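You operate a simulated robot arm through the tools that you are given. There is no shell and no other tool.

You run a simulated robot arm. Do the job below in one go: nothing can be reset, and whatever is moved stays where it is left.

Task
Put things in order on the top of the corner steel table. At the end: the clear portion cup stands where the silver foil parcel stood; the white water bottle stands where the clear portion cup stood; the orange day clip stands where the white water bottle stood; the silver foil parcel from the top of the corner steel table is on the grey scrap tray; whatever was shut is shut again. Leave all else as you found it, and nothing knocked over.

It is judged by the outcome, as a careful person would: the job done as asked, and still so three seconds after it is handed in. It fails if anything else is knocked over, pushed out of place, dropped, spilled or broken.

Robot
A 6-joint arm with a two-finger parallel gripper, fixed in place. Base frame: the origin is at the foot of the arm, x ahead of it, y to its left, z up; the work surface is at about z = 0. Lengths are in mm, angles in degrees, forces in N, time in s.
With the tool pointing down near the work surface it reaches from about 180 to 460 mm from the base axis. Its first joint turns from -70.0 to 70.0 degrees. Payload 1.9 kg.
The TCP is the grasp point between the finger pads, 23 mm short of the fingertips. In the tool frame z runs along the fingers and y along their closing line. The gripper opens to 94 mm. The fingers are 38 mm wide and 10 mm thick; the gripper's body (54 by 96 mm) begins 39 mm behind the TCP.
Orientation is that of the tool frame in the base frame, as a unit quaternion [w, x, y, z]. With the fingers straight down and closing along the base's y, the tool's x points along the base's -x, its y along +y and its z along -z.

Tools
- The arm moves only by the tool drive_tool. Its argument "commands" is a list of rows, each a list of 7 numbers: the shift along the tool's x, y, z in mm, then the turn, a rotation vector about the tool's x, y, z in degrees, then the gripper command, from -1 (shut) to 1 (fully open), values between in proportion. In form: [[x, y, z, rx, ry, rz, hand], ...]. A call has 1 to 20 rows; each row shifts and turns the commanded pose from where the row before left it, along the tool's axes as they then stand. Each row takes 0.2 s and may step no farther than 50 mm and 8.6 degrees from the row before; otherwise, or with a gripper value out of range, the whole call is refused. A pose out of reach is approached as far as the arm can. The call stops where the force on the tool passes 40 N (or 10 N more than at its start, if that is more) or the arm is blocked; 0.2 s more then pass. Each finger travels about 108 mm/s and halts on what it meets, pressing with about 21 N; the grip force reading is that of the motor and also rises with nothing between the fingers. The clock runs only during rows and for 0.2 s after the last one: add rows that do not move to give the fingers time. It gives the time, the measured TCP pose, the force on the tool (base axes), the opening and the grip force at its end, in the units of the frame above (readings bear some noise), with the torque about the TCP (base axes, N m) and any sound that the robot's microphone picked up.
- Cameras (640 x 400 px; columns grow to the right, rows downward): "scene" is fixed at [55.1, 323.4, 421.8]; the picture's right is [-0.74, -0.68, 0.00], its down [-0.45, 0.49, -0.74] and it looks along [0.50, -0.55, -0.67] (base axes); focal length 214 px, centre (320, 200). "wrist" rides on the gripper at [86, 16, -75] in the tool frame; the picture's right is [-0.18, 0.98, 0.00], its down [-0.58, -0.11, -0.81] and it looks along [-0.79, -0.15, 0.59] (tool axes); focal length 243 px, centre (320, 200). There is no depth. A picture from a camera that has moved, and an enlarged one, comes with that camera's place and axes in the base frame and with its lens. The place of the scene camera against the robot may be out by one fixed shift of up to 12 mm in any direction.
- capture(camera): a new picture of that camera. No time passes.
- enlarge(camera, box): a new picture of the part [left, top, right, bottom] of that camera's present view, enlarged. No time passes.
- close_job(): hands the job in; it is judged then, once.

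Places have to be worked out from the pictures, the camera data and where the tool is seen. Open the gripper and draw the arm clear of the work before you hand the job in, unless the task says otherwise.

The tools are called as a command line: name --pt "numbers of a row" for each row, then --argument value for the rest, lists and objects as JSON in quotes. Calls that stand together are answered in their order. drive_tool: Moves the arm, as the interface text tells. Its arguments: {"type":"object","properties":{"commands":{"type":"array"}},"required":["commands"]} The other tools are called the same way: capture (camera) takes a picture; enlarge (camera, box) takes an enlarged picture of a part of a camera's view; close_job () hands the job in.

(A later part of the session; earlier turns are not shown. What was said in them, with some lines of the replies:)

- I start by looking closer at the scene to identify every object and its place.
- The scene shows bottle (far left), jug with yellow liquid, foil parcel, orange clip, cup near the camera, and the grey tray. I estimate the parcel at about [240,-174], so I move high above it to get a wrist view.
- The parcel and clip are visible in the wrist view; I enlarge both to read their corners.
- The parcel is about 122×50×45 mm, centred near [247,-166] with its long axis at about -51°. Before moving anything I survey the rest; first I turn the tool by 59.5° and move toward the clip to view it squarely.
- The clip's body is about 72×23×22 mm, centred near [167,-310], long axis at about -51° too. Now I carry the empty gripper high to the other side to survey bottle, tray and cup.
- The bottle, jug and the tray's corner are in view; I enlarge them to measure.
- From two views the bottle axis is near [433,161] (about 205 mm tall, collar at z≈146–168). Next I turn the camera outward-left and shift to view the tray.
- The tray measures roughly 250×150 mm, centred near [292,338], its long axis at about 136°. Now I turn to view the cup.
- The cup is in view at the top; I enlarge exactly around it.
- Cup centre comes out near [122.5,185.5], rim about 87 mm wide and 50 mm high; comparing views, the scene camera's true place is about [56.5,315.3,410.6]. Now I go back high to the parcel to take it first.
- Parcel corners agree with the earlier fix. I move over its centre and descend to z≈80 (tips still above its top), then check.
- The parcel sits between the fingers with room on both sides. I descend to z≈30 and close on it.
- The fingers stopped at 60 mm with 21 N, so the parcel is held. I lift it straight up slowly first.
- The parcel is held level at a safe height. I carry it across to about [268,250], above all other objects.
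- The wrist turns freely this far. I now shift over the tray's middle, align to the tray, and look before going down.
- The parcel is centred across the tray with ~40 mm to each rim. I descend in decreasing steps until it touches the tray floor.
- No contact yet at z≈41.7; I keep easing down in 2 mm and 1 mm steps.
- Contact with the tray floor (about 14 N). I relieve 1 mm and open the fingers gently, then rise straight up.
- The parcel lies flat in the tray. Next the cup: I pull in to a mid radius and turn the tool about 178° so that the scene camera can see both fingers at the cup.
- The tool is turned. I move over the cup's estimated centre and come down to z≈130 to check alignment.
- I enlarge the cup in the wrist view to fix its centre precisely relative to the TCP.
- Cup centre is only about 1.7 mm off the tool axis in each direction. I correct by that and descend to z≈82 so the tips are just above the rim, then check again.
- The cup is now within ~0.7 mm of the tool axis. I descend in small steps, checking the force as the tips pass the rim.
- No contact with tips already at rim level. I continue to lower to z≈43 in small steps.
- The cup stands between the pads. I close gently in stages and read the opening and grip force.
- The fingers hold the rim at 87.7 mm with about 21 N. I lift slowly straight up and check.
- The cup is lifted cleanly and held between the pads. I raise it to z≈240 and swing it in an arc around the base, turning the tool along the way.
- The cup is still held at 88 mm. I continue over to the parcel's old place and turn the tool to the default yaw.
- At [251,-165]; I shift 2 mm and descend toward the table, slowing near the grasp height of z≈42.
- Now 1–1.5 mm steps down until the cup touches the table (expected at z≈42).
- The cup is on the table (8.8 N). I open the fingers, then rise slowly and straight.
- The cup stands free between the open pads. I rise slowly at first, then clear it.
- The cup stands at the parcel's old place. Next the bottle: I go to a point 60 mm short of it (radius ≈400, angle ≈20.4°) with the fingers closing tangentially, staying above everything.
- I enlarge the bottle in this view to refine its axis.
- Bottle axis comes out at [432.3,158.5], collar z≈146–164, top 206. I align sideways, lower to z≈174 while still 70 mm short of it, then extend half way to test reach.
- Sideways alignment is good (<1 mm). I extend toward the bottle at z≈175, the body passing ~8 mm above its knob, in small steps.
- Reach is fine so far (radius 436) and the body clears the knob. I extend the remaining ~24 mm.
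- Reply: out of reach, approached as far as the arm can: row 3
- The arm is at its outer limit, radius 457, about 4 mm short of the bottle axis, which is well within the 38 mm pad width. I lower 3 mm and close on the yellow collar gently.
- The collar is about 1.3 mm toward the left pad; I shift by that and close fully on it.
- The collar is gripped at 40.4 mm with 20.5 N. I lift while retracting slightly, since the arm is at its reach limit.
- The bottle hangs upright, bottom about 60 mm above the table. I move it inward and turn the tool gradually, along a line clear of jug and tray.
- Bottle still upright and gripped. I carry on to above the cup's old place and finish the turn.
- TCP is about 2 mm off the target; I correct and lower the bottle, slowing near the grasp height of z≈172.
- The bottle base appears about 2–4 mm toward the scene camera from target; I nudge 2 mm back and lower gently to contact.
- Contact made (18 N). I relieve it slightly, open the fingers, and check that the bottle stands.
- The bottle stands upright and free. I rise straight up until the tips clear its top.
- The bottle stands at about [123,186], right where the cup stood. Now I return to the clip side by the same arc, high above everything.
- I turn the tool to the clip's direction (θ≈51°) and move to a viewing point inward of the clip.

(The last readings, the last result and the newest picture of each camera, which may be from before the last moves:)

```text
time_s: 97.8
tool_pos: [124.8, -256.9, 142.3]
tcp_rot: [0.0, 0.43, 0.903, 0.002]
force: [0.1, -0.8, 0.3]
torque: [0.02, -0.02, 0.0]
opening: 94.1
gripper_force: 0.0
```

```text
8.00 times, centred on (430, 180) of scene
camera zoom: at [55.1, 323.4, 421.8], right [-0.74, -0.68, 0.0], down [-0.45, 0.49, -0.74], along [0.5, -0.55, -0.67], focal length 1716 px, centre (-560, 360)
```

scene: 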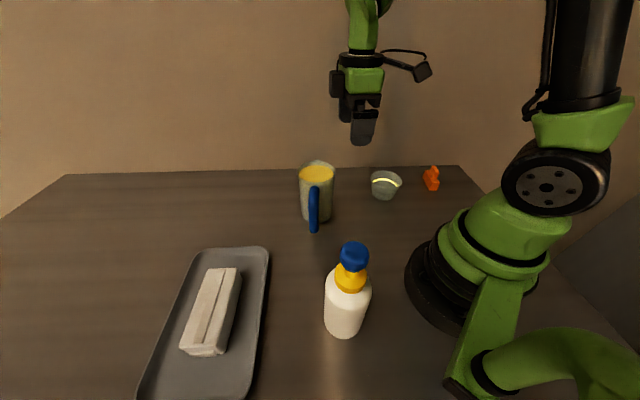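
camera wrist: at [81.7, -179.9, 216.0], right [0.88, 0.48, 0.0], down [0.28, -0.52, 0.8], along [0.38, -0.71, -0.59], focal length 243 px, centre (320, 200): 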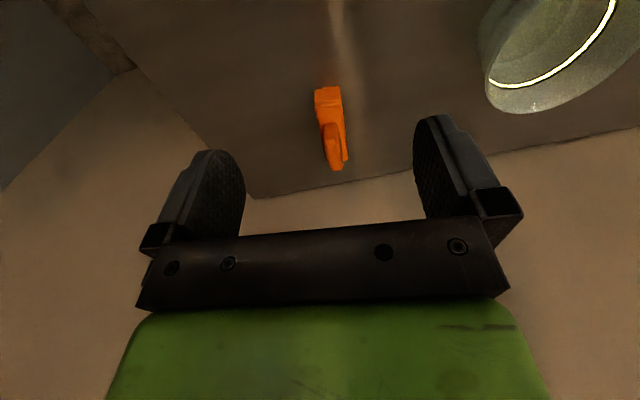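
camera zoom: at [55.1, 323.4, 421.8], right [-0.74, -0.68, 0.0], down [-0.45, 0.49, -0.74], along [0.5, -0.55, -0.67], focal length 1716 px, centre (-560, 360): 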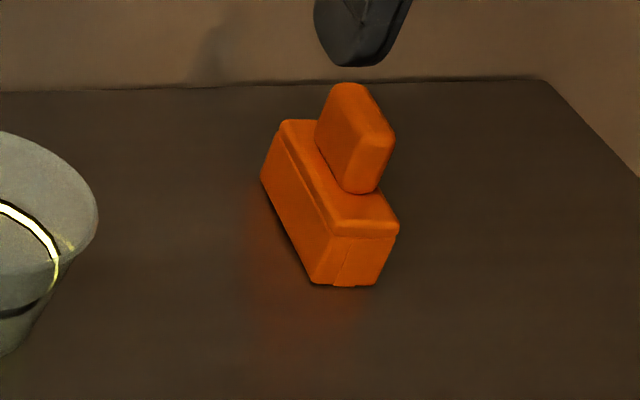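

The clip is aligned with the tool, its centre 68.5 mm ahead. I move so the clip's centre is 9 mm outward of the TCP (to help reach later), then descend to z≈75 to check.

drive_tool --pt "-30 0.6 0 0 0 0 0.4" --pt "-29.5 0 0 0 0 0 0.4" --pt "0 0 35 0 0 0 0.4" --pt "0 0 30 0 0 0 0.4" --pt "0 0 0 0 0 0 0.4"

capture --camera "wrist"

enlarge --camera "scene" --box '[380, 120, 470, 210]'

```text
time_s: 99.0
tool_pos: [160.6, -300.8, 74.4]
tcp_rot: [-0.001, 0.43, 0.903, 0.001]
force: [0.6, 0.1, -0.5]
torque: [0.01, 0.04, 0.0]
opening: 65.9
gripper_force: 0.0
```

```text
taken
camera wrist: at [118.3, -224.8, 149.7], right [0.88, 0.48, 0.0], down [0.28, -0.52, 0.8], along [0.38, -0.71, -0.59], focal length 243 px, centre (320, 200)
```

wrist: 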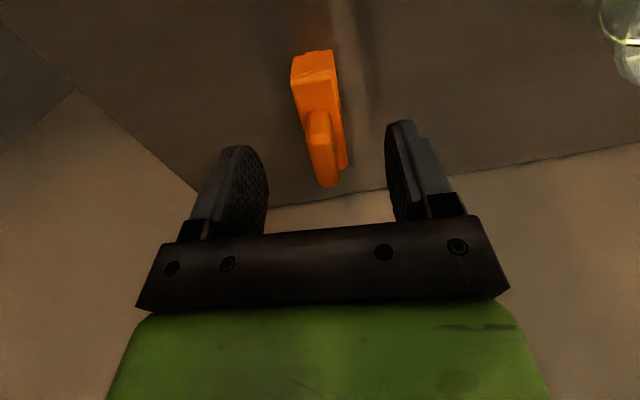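

```text
4.44 times, centred on (425, 165) of scene
camera zoom: at [55.1, 323.4, 421.8], right [-0.74, -0.68, 0.0], down [-0.45, 0.49, -0.74], along [0.5, -0.55, -0.67], focal length 953 px, centre (-147, 356)
```

zoom: 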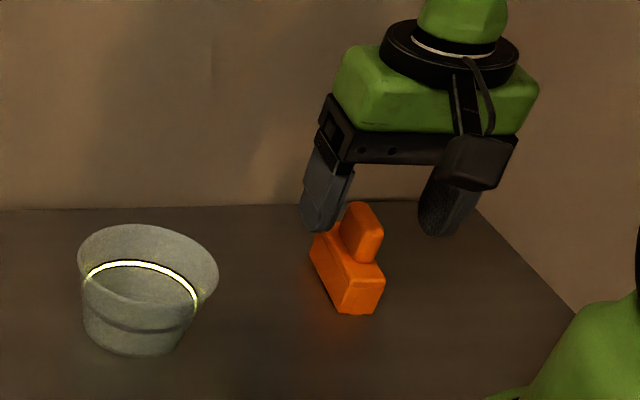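

Alignment is within ~1 mm across the clip. I descend to z≈29 and close on the clip's body.

drive_tool --pt "-1.5 0 15 0 0 0 0.4" --pt "0 0 15 0 0 0 0.4" --pt "0 0 10 0 0 0 0.4" --pt "0 0 6 0 0 0 0.4" --pt "0 0 0 0 0 0 0.4" --pt "0 0 0 0 0 0 0" --pt "0 0 0 0 0 0 -0.4" --pt "0 0 0 0 0 0 -0.8" --pt "0 0 0 0 0 0 -0.8"

enlarge --camera "scene" --box '[380, 120, 470, 210]'

enlarge --camera "wrist" --box '[200, 40, 440, 240]'

```text
time_s: 101.0
tool_pos: [161.6, -303.8, 28.9]
tcp_rot: [0.0, 0.431, 0.902, 0.001]
force: [1.4, 0.4, 0.9]
torque: [0.02, -0.02, 0.02]
opening: 23.3
gripper_force: 20.5
```

```text
4.44 times, centred on (425, 165) of scene
camera zoom: at [55.1, 323.4, 421.8], right [-0.74, -0.68, 0.0], down [-0.45, 0.49, -0.74], along [0.5, -0.55, -0.67], focal length 953 px, centre (-147, 356)
```

zoom: 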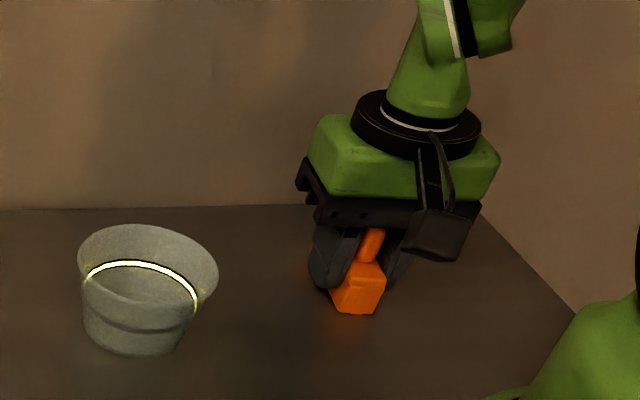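

```text
2.00 times, centred on (320, 140) of wrist
camera zoom: at [119.2, -225.6, 103.6], right [0.88, 0.48, 0.0], down [0.28, -0.52, 0.8], along [0.38, -0.71, -0.59], focal length 485 px, centre (320, 320)
```

zoom: 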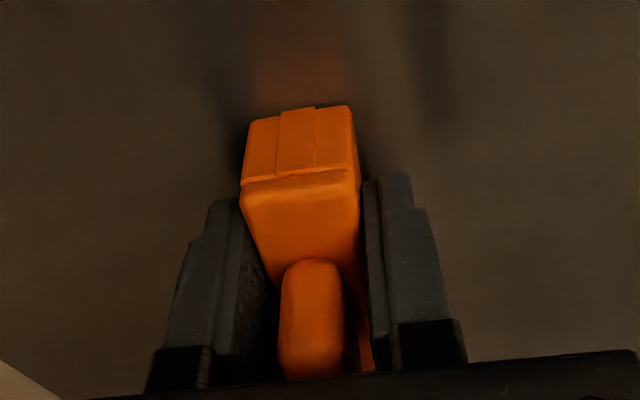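

The clip is held at 23.3 mm, its centre about 9.4 mm outward of the TCP. I lift it straight up.

drive_tool --pt "0 0 -6 0 0 0 -0.8" --pt "0 0 -15 0 0 0 -0.8" --pt "0 0 -30 0 0 0 -0.8" --pt "0 0 -40 0 0 0 -0.8" --pt "0 0 -40 0 0 0 -0.8" --pt "0 0 -40 0 0 0 -0.8" --pt "0 0 -25 0 0 0 -0.8" --pt "0 0 0 0 0 0 -0.8"

capture --camera "wrist"

capture --camera "scene"

```text
time_s: 102.8
tool_pos: [162.0, -302.6, 226.8]
tcp_rot: [0.0, 0.43, 0.903, 0.001]
force: [-0.2, 0.4, -0.9]
torque: [-0.04, -0.01, 0.03]
opening: 23.5
gripper_force: 20.8
```

```text
taken
camera wrist: at [119.1, -225.6, 300.7], right [0.88, 0.48, 0.0], down [0.28, -0.52, 0.8], along [0.38, -0.71, -0.59], focal length 243 px, centre (320, 200)
```

wrist: 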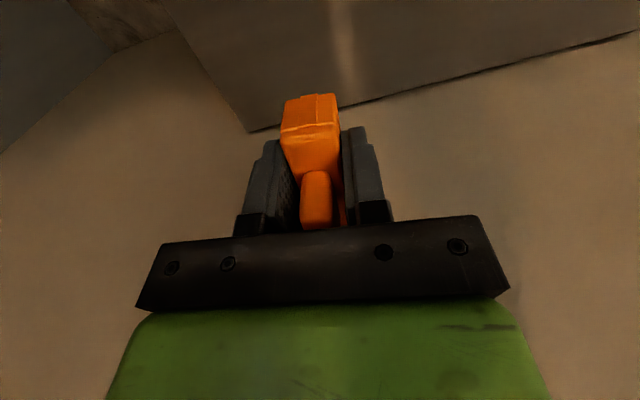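

```text
taken
```

scene: 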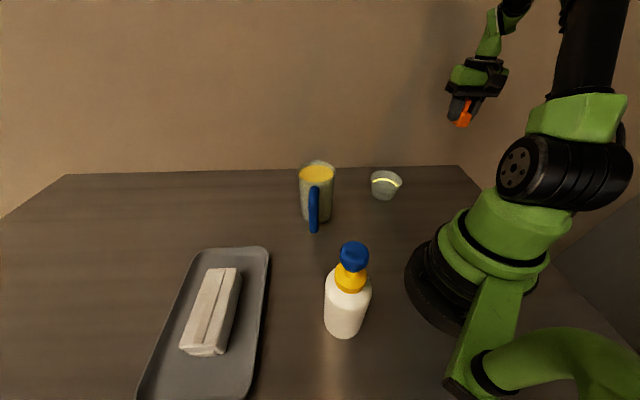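

The clip is firmly held. I carry it high around toward the bottle's old place, turning the tool to the radial direction on the way.

drive_tool --pt "16.3 34.9 -1 0 0 0 -0.8" --pt "16.3 34.9 -1 0 0 0 -0.8" --pt "16.3 34.9 -1 0 0 0 -0.8" --pt "16.3 34.9 -1 0 0 0 -0.8" --pt "16.3 34.9 0 0 0 0 -0.8" --pt "16.3 34.9 0 0 0 0 -0.8" --pt "16.3 34.9 0 0 0 0 -0.8" --pt "0 0 0 0 0 -7.91 -0.8" --pt "0 0 0 0 0 -7.91 -0.8" --pt "0 0 0 0 0 -7.91 -0.8" --pt "0 0 0 0 0 -7.91 -0.8" --pt "0 0 0 0 0 -7.91 -0.8" --pt "0 0 0 0 0 -7.91 -0.8" --pt "0 0 0 0 0 -7.91 -0.8" --pt "0 0 0 0 0 -7.91 -0.8" --pt "0 0 0 0 0 -7.91 -0.8" --pt "0 0 0 0 0 0 -0.8"

drive_tool --pt "-27.2 25.6 0 0 0 0 -0.8" --pt "-27.2 25.6 0 0 0 0 -0.8" --pt "-27.2 25.6 0 0 0 0 -0.8" --pt "-27.2 25.6 0 0 0 0 -0.8" --pt "-27.2 25.6 0 0 0 0 -0.8" --pt "-27.2 25.6 0 0 0 0 -0.8" --pt "0 0 0 0 0 0 -0.8"

capture --camera "scene"

capture --camera "wrist"

```text
time_s: 106.4
tool_pos: [280.3, -60.4, 231.2]
tcp_rot: [0.0, -0.177, 0.984, 0.002]
force: [-0.1, 0.3, -0.8]
torque: [0.04, -0.03, -0.01]
opening: 23.5
gripper_force: 21.3
```

```text
time_s: 108.0
tool_pos: [379.1, 139.2, 231.4]
tcp_rot: [-0.001, -0.175, 0.984, 0.002]
force: [-1.6, -0.1, 0.0]
torque: [0.0, -0.01, 0.0]
opening: 23.6
gripper_force: 20.7
```

```text
taken
```

scene: 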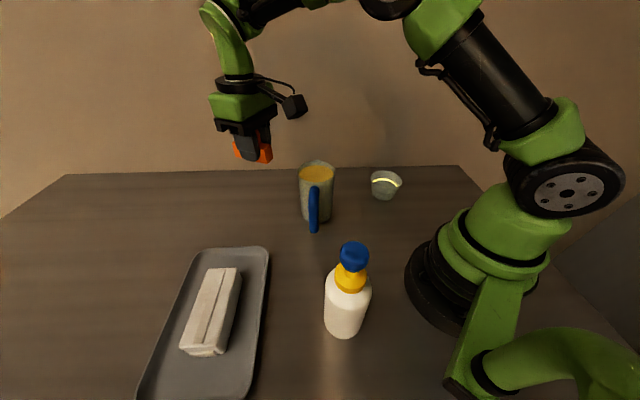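

```text
taken
camera wrist: at [292.6, 124.3, 305.0], right [-0.17, 0.99, 0.0], down [0.58, 0.1, 0.81], along [0.79, 0.14, -0.59], focal length 243 px, centre (320, 200)
```

wrist: 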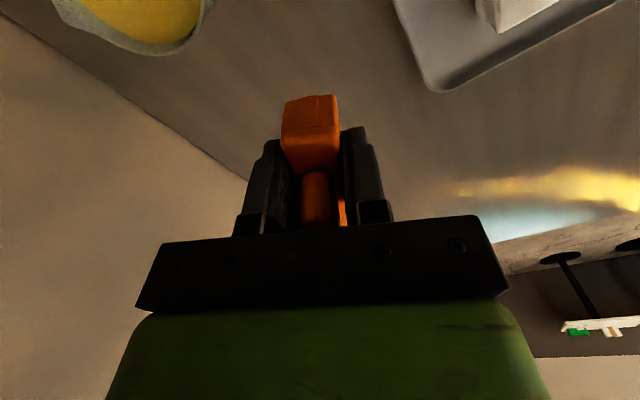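

I extend outward while descending, so that the wrist camera keeps away from the jug's handle.

drive_tool --pt "-8 0.2 14 0 0 0 -0.8" --pt "-8 0.1 14 0 0 0 -0.8" --pt "-8 0.1 14 0 0 0 -0.8" --pt "-8 0.1 12 0 0 0 -0.8" --pt "-8 0.1 12 0 0 0 -0.8" --pt "-7.5 0.1 12 0 0 0 -0.8" --pt "0 0 0 0 0 0 -0.8"

capture --camera "scene"

```text
time_s: 109.6
tool_pos: [424.7, 157.7, 152.9]
tcp_rot: [0.001, -0.175, 0.984, 0.001]
force: [-0.2, -0.4, -0.5]
torque: [-0.02, -0.02, 0.04]
opening: 23.5
gripper_force: 21.0
```

```text
taken
```

scene: 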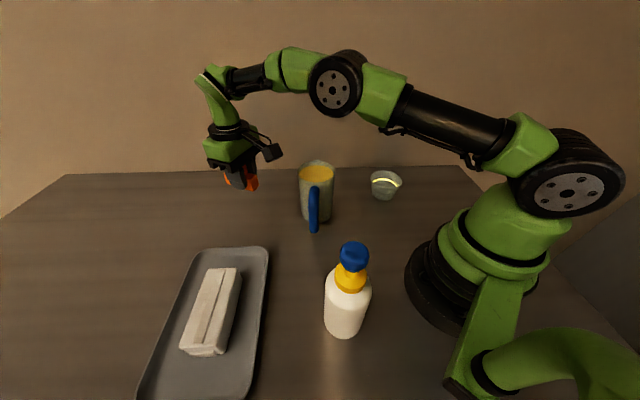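

At [424.7,157.7], within reach. I correct by ~1 mm and descend straight toward the table.

drive_tool --pt "1 -0.6 15 0 0 0 -0.8" --pt "0 0 25 0 0 0 -0.8" --pt "0 0 25 0 0 0 -0.8" --pt "0 0 22 0 0 0 -0.8" --pt "0 0 15 0 0 0 -0.8" --pt "0 0 10 0 0 0 -0.8" --pt "0 0 6 0 0 0 -0.8" --pt "0 0 0 0 0 0 -0.8"

capture --camera "scene"

capture --camera "wrist"

```text
time_s: 111.4
tool_pos: [423.2, 157.1, 34.8]
tcp_rot: [0.0, -0.175, 0.985, 0.002]
force: [-0.5, -0.2, -0.9]
torque: [0.0, 0.0, 0.0]
opening: 23.5
gripper_force: 20.8
```

```text
taken
```

scene: 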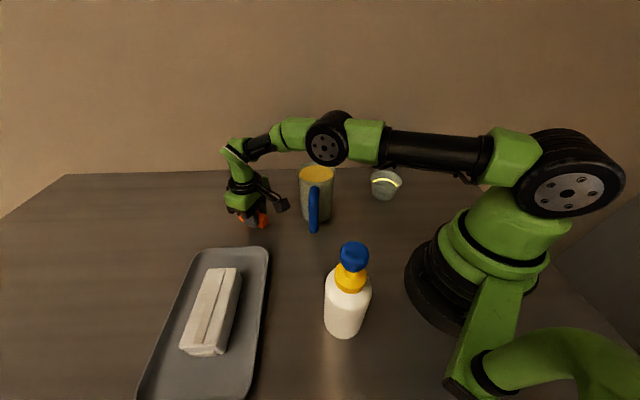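

```text
taken
camera wrist: at [335.9, 141.6, 108.4], right [-0.17, 0.99, 0.0], down [0.58, 0.1, 0.81], along [0.8, 0.14, -0.59], focal length 243 px, centre (320, 200)
```

wrist: 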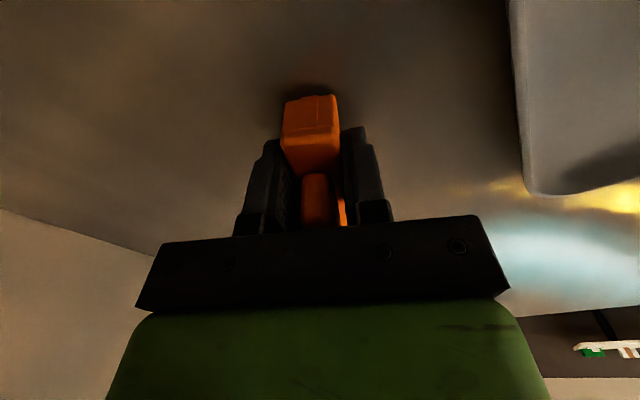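

No contact anywhere; 6 mm remain. I ease the clip down in 1–2 mm steps.

drive_tool --pt "0 0 2 0 0 0 -0.8" --pt "0 0 1.5 0 0 0 -0.8" --pt "0 0 1 0 0 0 -0.8" --pt "0 0 0 0 0 0 -0.8"

```text
time_s: 112.4
tool_pos: [423.2, 156.0, 32.5]
tcp_rot: [0.001, -0.176, 0.984, 0.003]
force: [0.2, 1.0, 0.2]
torque: [0.0, -0.04, -0.02]
opening: 23.6
gripper_force: 21.0
```

drive_tool --pt "0 0 1 0 0 0 -0.8" --pt "0 0 0 0 0 0 -0.8"

```text
time_s: 113.0
tool_pos: [421.9, 156.1, 32.8]
tcp_rot: [0.001, -0.176, 0.984, 0.002]
force: [0.5, 0.5, -1.2]
torque: [-0.02, -0.01, -0.02]
opening: 23.5
gripper_force: 20.8
```

The reading stays near 32.7 with no force; I step another 1 mm and re-read.

drive_tool --pt "0 0 1 0 0 0 -0.8" --pt "0 0 0 0 0 0 -0.8" --pt "0 0 0 0 0 0 -0.8"

enlarge --camera "scene" --box '[200, 160, 300, 250]'

enlarge --camera "wrist" --box '[240, 60, 400, 240]'

```text
time_s: 113.8
tool_pos: [424.7, 155.8, 30.5]
tcp_rot: [0.001, -0.175, 0.985, 0.002]
force: [0.4, 0.4, -1.3]
torque: [0.0, 0.02, 0.0]
opening: 23.5
gripper_force: 21.9
```

```text
4.44 times, centred on (250, 205) of scene
camera zoom: at [55.1, 323.4, 421.8], right [-0.74, -0.68, 0.0], down [-0.45, 0.49, -0.74], along [0.5, -0.55, -0.67], focal length 953 px, centre (631, 178)
```

zoom: 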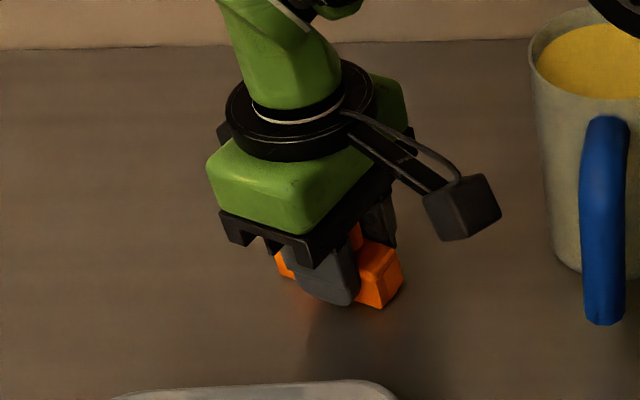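

```text
2.22 times, centred on (320, 150) of wrist
camera zoom: at [336.2, 141.1, 103.6], right [-0.17, 0.99, 0.0], down [0.58, 0.1, 0.81], along [0.8, 0.14, -0.59], focal length 539 px, centre (320, 311)
```

zoom: 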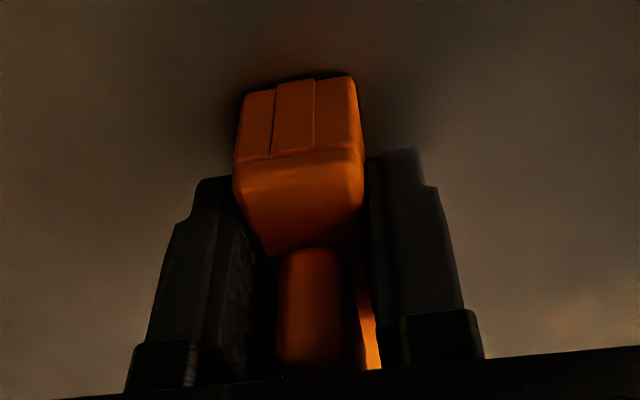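

Nearly down (z≈30.5; expected contact near 29). I continue with sub-millimetre steps.

drive_tool --pt "0 0 0.7 0 0 0 -0.8" --pt "0 0 0.6 0 0 0 -0.8" --pt "0 0 0 0 0 0 -0.8"

```text
time_s: 114.6
tool_pos: [423.0, 157.0, 29.4]
tcp_rot: [0.001, -0.175, 0.985, 0.002]
force: [-3.3, -1.9, 9.9]
torque: [-0.16, 0.4, -0.01]
opening: 23.4
gripper_force: 20.4
```

Contact (≈10 N). I open the fingers slowly, without moving.

drive_tool --pt "0 0 -0.3 0 0 0 -0.8" --pt "0 0 0 0 0 0 -0.4" --pt "0 0 0 0 0 0 0" --pt "0 0 0 0 0 0 0.4" --pt "0 0 0 0 0 0 0.4" --pt "0 0 0 0 0 0 0.4"

enlarge --camera "scene" --box '[200, 160, 300, 250]'

enlarge --camera "wrist" --box '[200, 40, 440, 240]'

```text
time_s: 116.0
tool_pos: [423.3, 155.3, 27.5]
tcp_rot: [0.001, -0.175, 0.984, 0.001]
force: [0.0, 1.1, 0.4]
torque: [0.02, -0.02, 0.02]
opening: 65.8
gripper_force: 0.1
```

```text
4.44 times, centred on (250, 205) of scene
camera zoom: at [55.1, 323.4, 421.8], right [-0.74, -0.68, 0.0], down [-0.45, 0.49, -0.74], along [0.5, -0.55, -0.67], focal length 953 px, centre (631, 178)
```

zoom: 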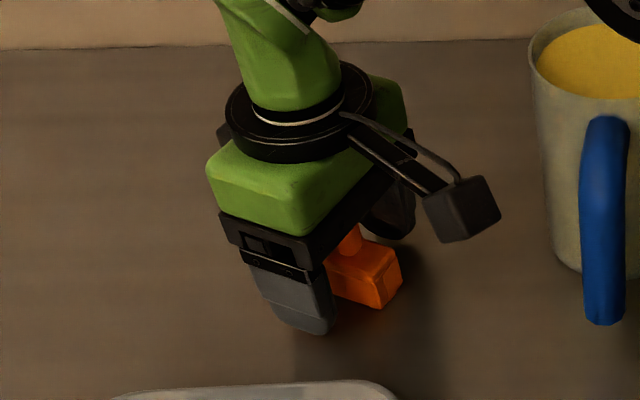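

```text
2.00 times, centred on (320, 140) of wrist
camera zoom: at [336.3, 141.4, 102.7], right [-0.17, 0.99, 0.0], down [0.58, 0.1, 0.81], along [0.8, 0.14, -0.59], focal length 485 px, centre (320, 320)
```

zoom: 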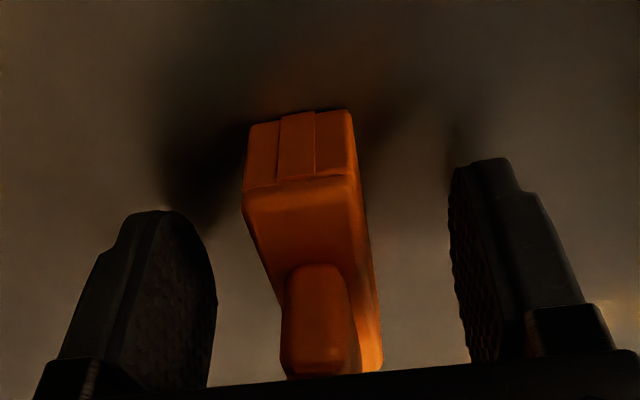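

The clip stands free on the table. I rise straight up, then retract inward and high.

drive_tool --pt "0 0 -6 0 0 0 0.4" --pt "0 0 -12 0 0 0 0.4" --pt "0 0 -25 0 0 0 0.4" --pt "0 0 -35 0 0 0 0.4" --pt "0 0 -40 0 0 0 0.4" --pt "8 0 -25 0 0 0 1" --pt "15 0 -25 0 0 0 1" --pt "20 0 -25 0 0 0 1" --pt "25 0 -25 0 0 0 1" --pt "25 0 -10 0 0 0 1" --pt "0 0 0 0 0 0 1"

capture --camera "scene"

capture --camera "wrist"

```text
time_s: 118.4
tool_pos: [335.4, 124.4, 257.6]
tcp_rot: [-0.001, -0.175, 0.985, 0.002]
force: [0.2, 0.4, 0.6]
torque: [0.01, -0.02, 0.0]
opening: 94.0
gripper_force: 0.1
```

```text
taken
```

scene: 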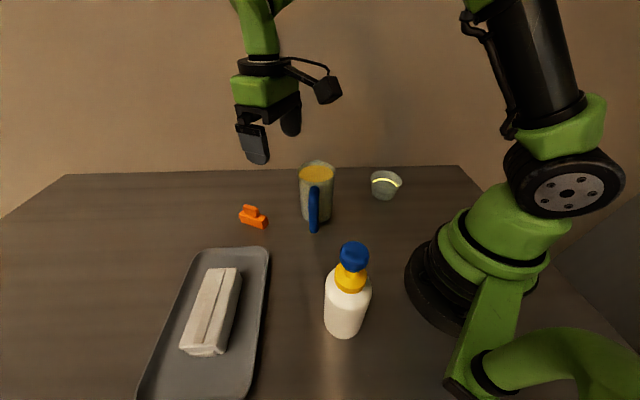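

```text
taken
camera wrist: at [248.5, 108.5, 330.2], right [-0.17, 0.99, 0.0], down [0.58, 0.1, 0.81], along [0.8, 0.14, -0.59], focal length 243 px, centre (320, 200)
```

wrist: 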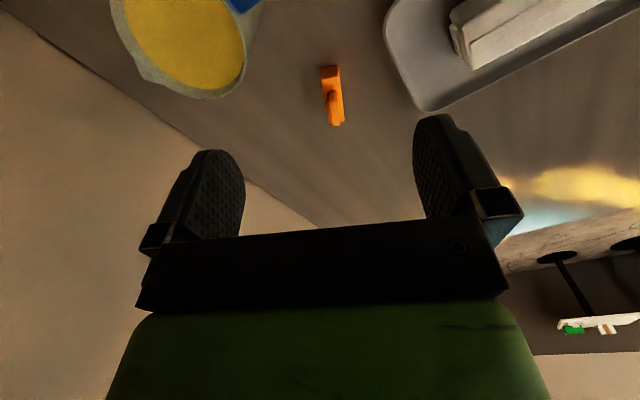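

All four moves are done. I check the final state of cup, clip and bottle in enlarged views.

enlarge --camera "scene" --box '[220, 140, 440, 280]'

enlarge --camera "scene" --box '[130, 230, 400, 400]'

enlarge --camera "scene" --box '[350, 150, 420, 220]'

```text
2.86 times, centred on (330, 210) of scene
camera zoom: at [55.1, 323.4, 421.8], right [-0.74, -0.68, 0.0], down [-0.45, 0.49, -0.74], along [0.5, -0.55, -0.67], focal length 613 px, centre (291, 171)
```

zoom: 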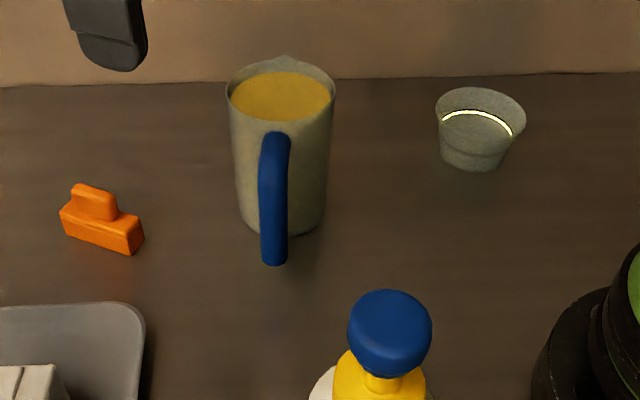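

```text
2.35 times, centred on (265, 315) of scene
camera zoom: at [55.1, 323.4, 421.8], right [-0.74, -0.68, 0.0], down [-0.45, 0.49, -0.74], along [0.5, -0.55, -0.67], focal length 505 px, centre (449, -71)
```

zoom: 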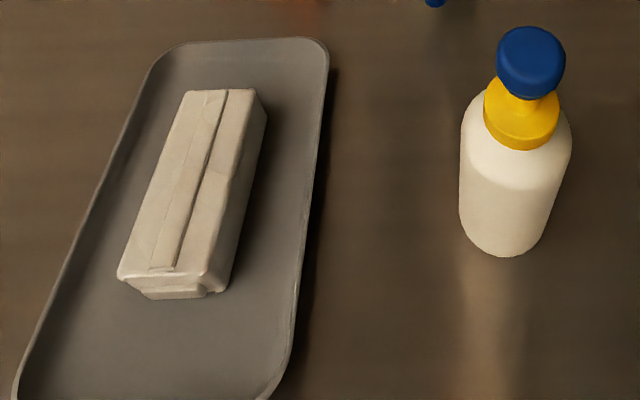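

```text
5.71 times, centred on (385, 185) of scene
camera zoom: at [55.1, 323.4, 421.8], right [-0.74, -0.68, 0.0], down [-0.45, 0.49, -0.74], along [0.5, -0.55, -0.67], focal length 1226 px, centre (-51, 286)
```

zoom: 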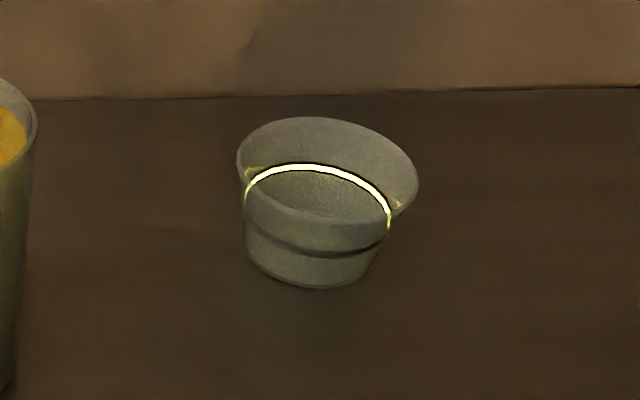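

Everything looks right: cup at about [247,-167], bottle at [123,186], clip at [430,158.5], parcel flat in the tray, jug undisturbed. I draw the empty arm back to its starting pose, high and clear.

drive_tool --pt "-1.7 25 -6 0 0 0 1" --pt "-1.7 25 -5 0 0 0 1" --pt "-1.7 25 -5 0 0 0 1" --pt "0 0 0 0 0 6.7 1" --pt "0 0 0 0 0 6.7 1" --pt "0 0 0 0 0 6.7 1" --pt "0 0 0 0 0 0 1" --pt "0 0 0 0 0 0 1" --pt "0 0 0 0 0 0 1" --pt "0 0 0 0 0 0 1"

capture --camera "scene"

capture --camera "wrist"

```text
time_s: 120.6
tool_pos: [314.3, 196.7, 272.2]
tcp_rot: [0.0, -0.001, 1.0, 0.002]
force: [-0.3, 0.1, 0.1]
torque: [-0.03, 0.02, 0.01]
opening: 94.2
gripper_force: 0.1
```

```text
taken
```

scene: 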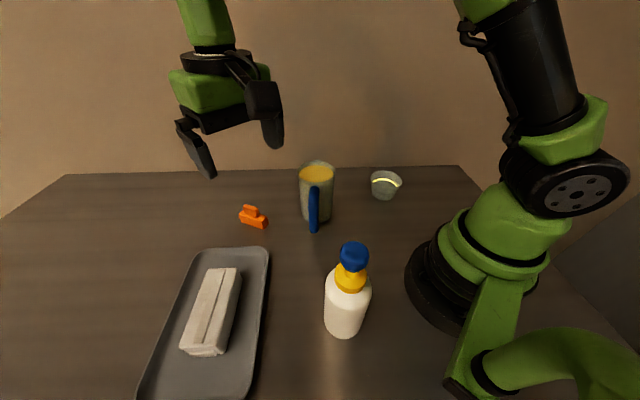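

```text
taken
camera wrist: at [228.0, 211.1, 346.7], right [0.18, 0.98, 0.0], down [0.58, -0.11, 0.81], along [0.79, -0.14, -0.59], focal length 243 px, centre (320, 200)
```

wrist: 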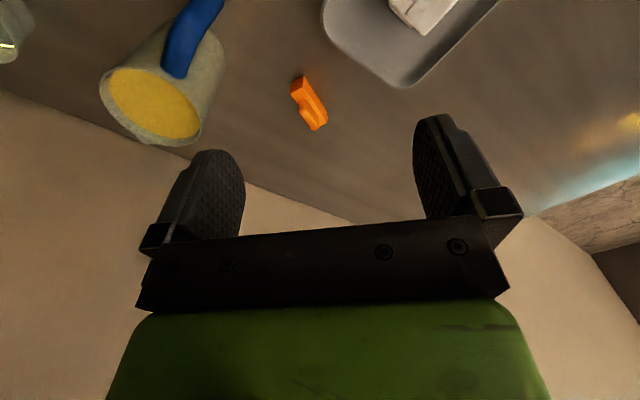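

The arm is back at its starting pose with the gripper open. All objects stand as asked, and the jug and tray are unmoved, so I hand the job in.

close_job

```text
The job is handed in.
```

The job is done and handed in. The hand-in reply gave no verdict, so this is what my last pictures and readings show.

| Object | Where it is now (base x, y, mm) | Offset from the spot it was to take |
|---|---|---|
| Silver foil parcel | Flat on the grey scrap tray, near [290, 330] | – |
| Clear portion cup | Upright at about [247, -167], where the parcel stood | Within about 3 mm |
| White water bottle | Upright at about [123, 186], where the cup stood | Within about 2 mm |
| Orange day clip | Upright at about [430, 158], where the bottle stood | Within about 3 mm |

- **Clip direction:** the clip now points outward from the arm, about 70° from the way it lay before. The task did not name a direction, and the bottle's spot was at the edge of the arm's reach.
- **Left alone:** the jug and tray look unmoved, and I saw no spills or falls. I found nothing shut and opened nothing, so there was nothing to shut again.
- **Arm:** it is back at its starting pose, high and clear, with the gripper open.
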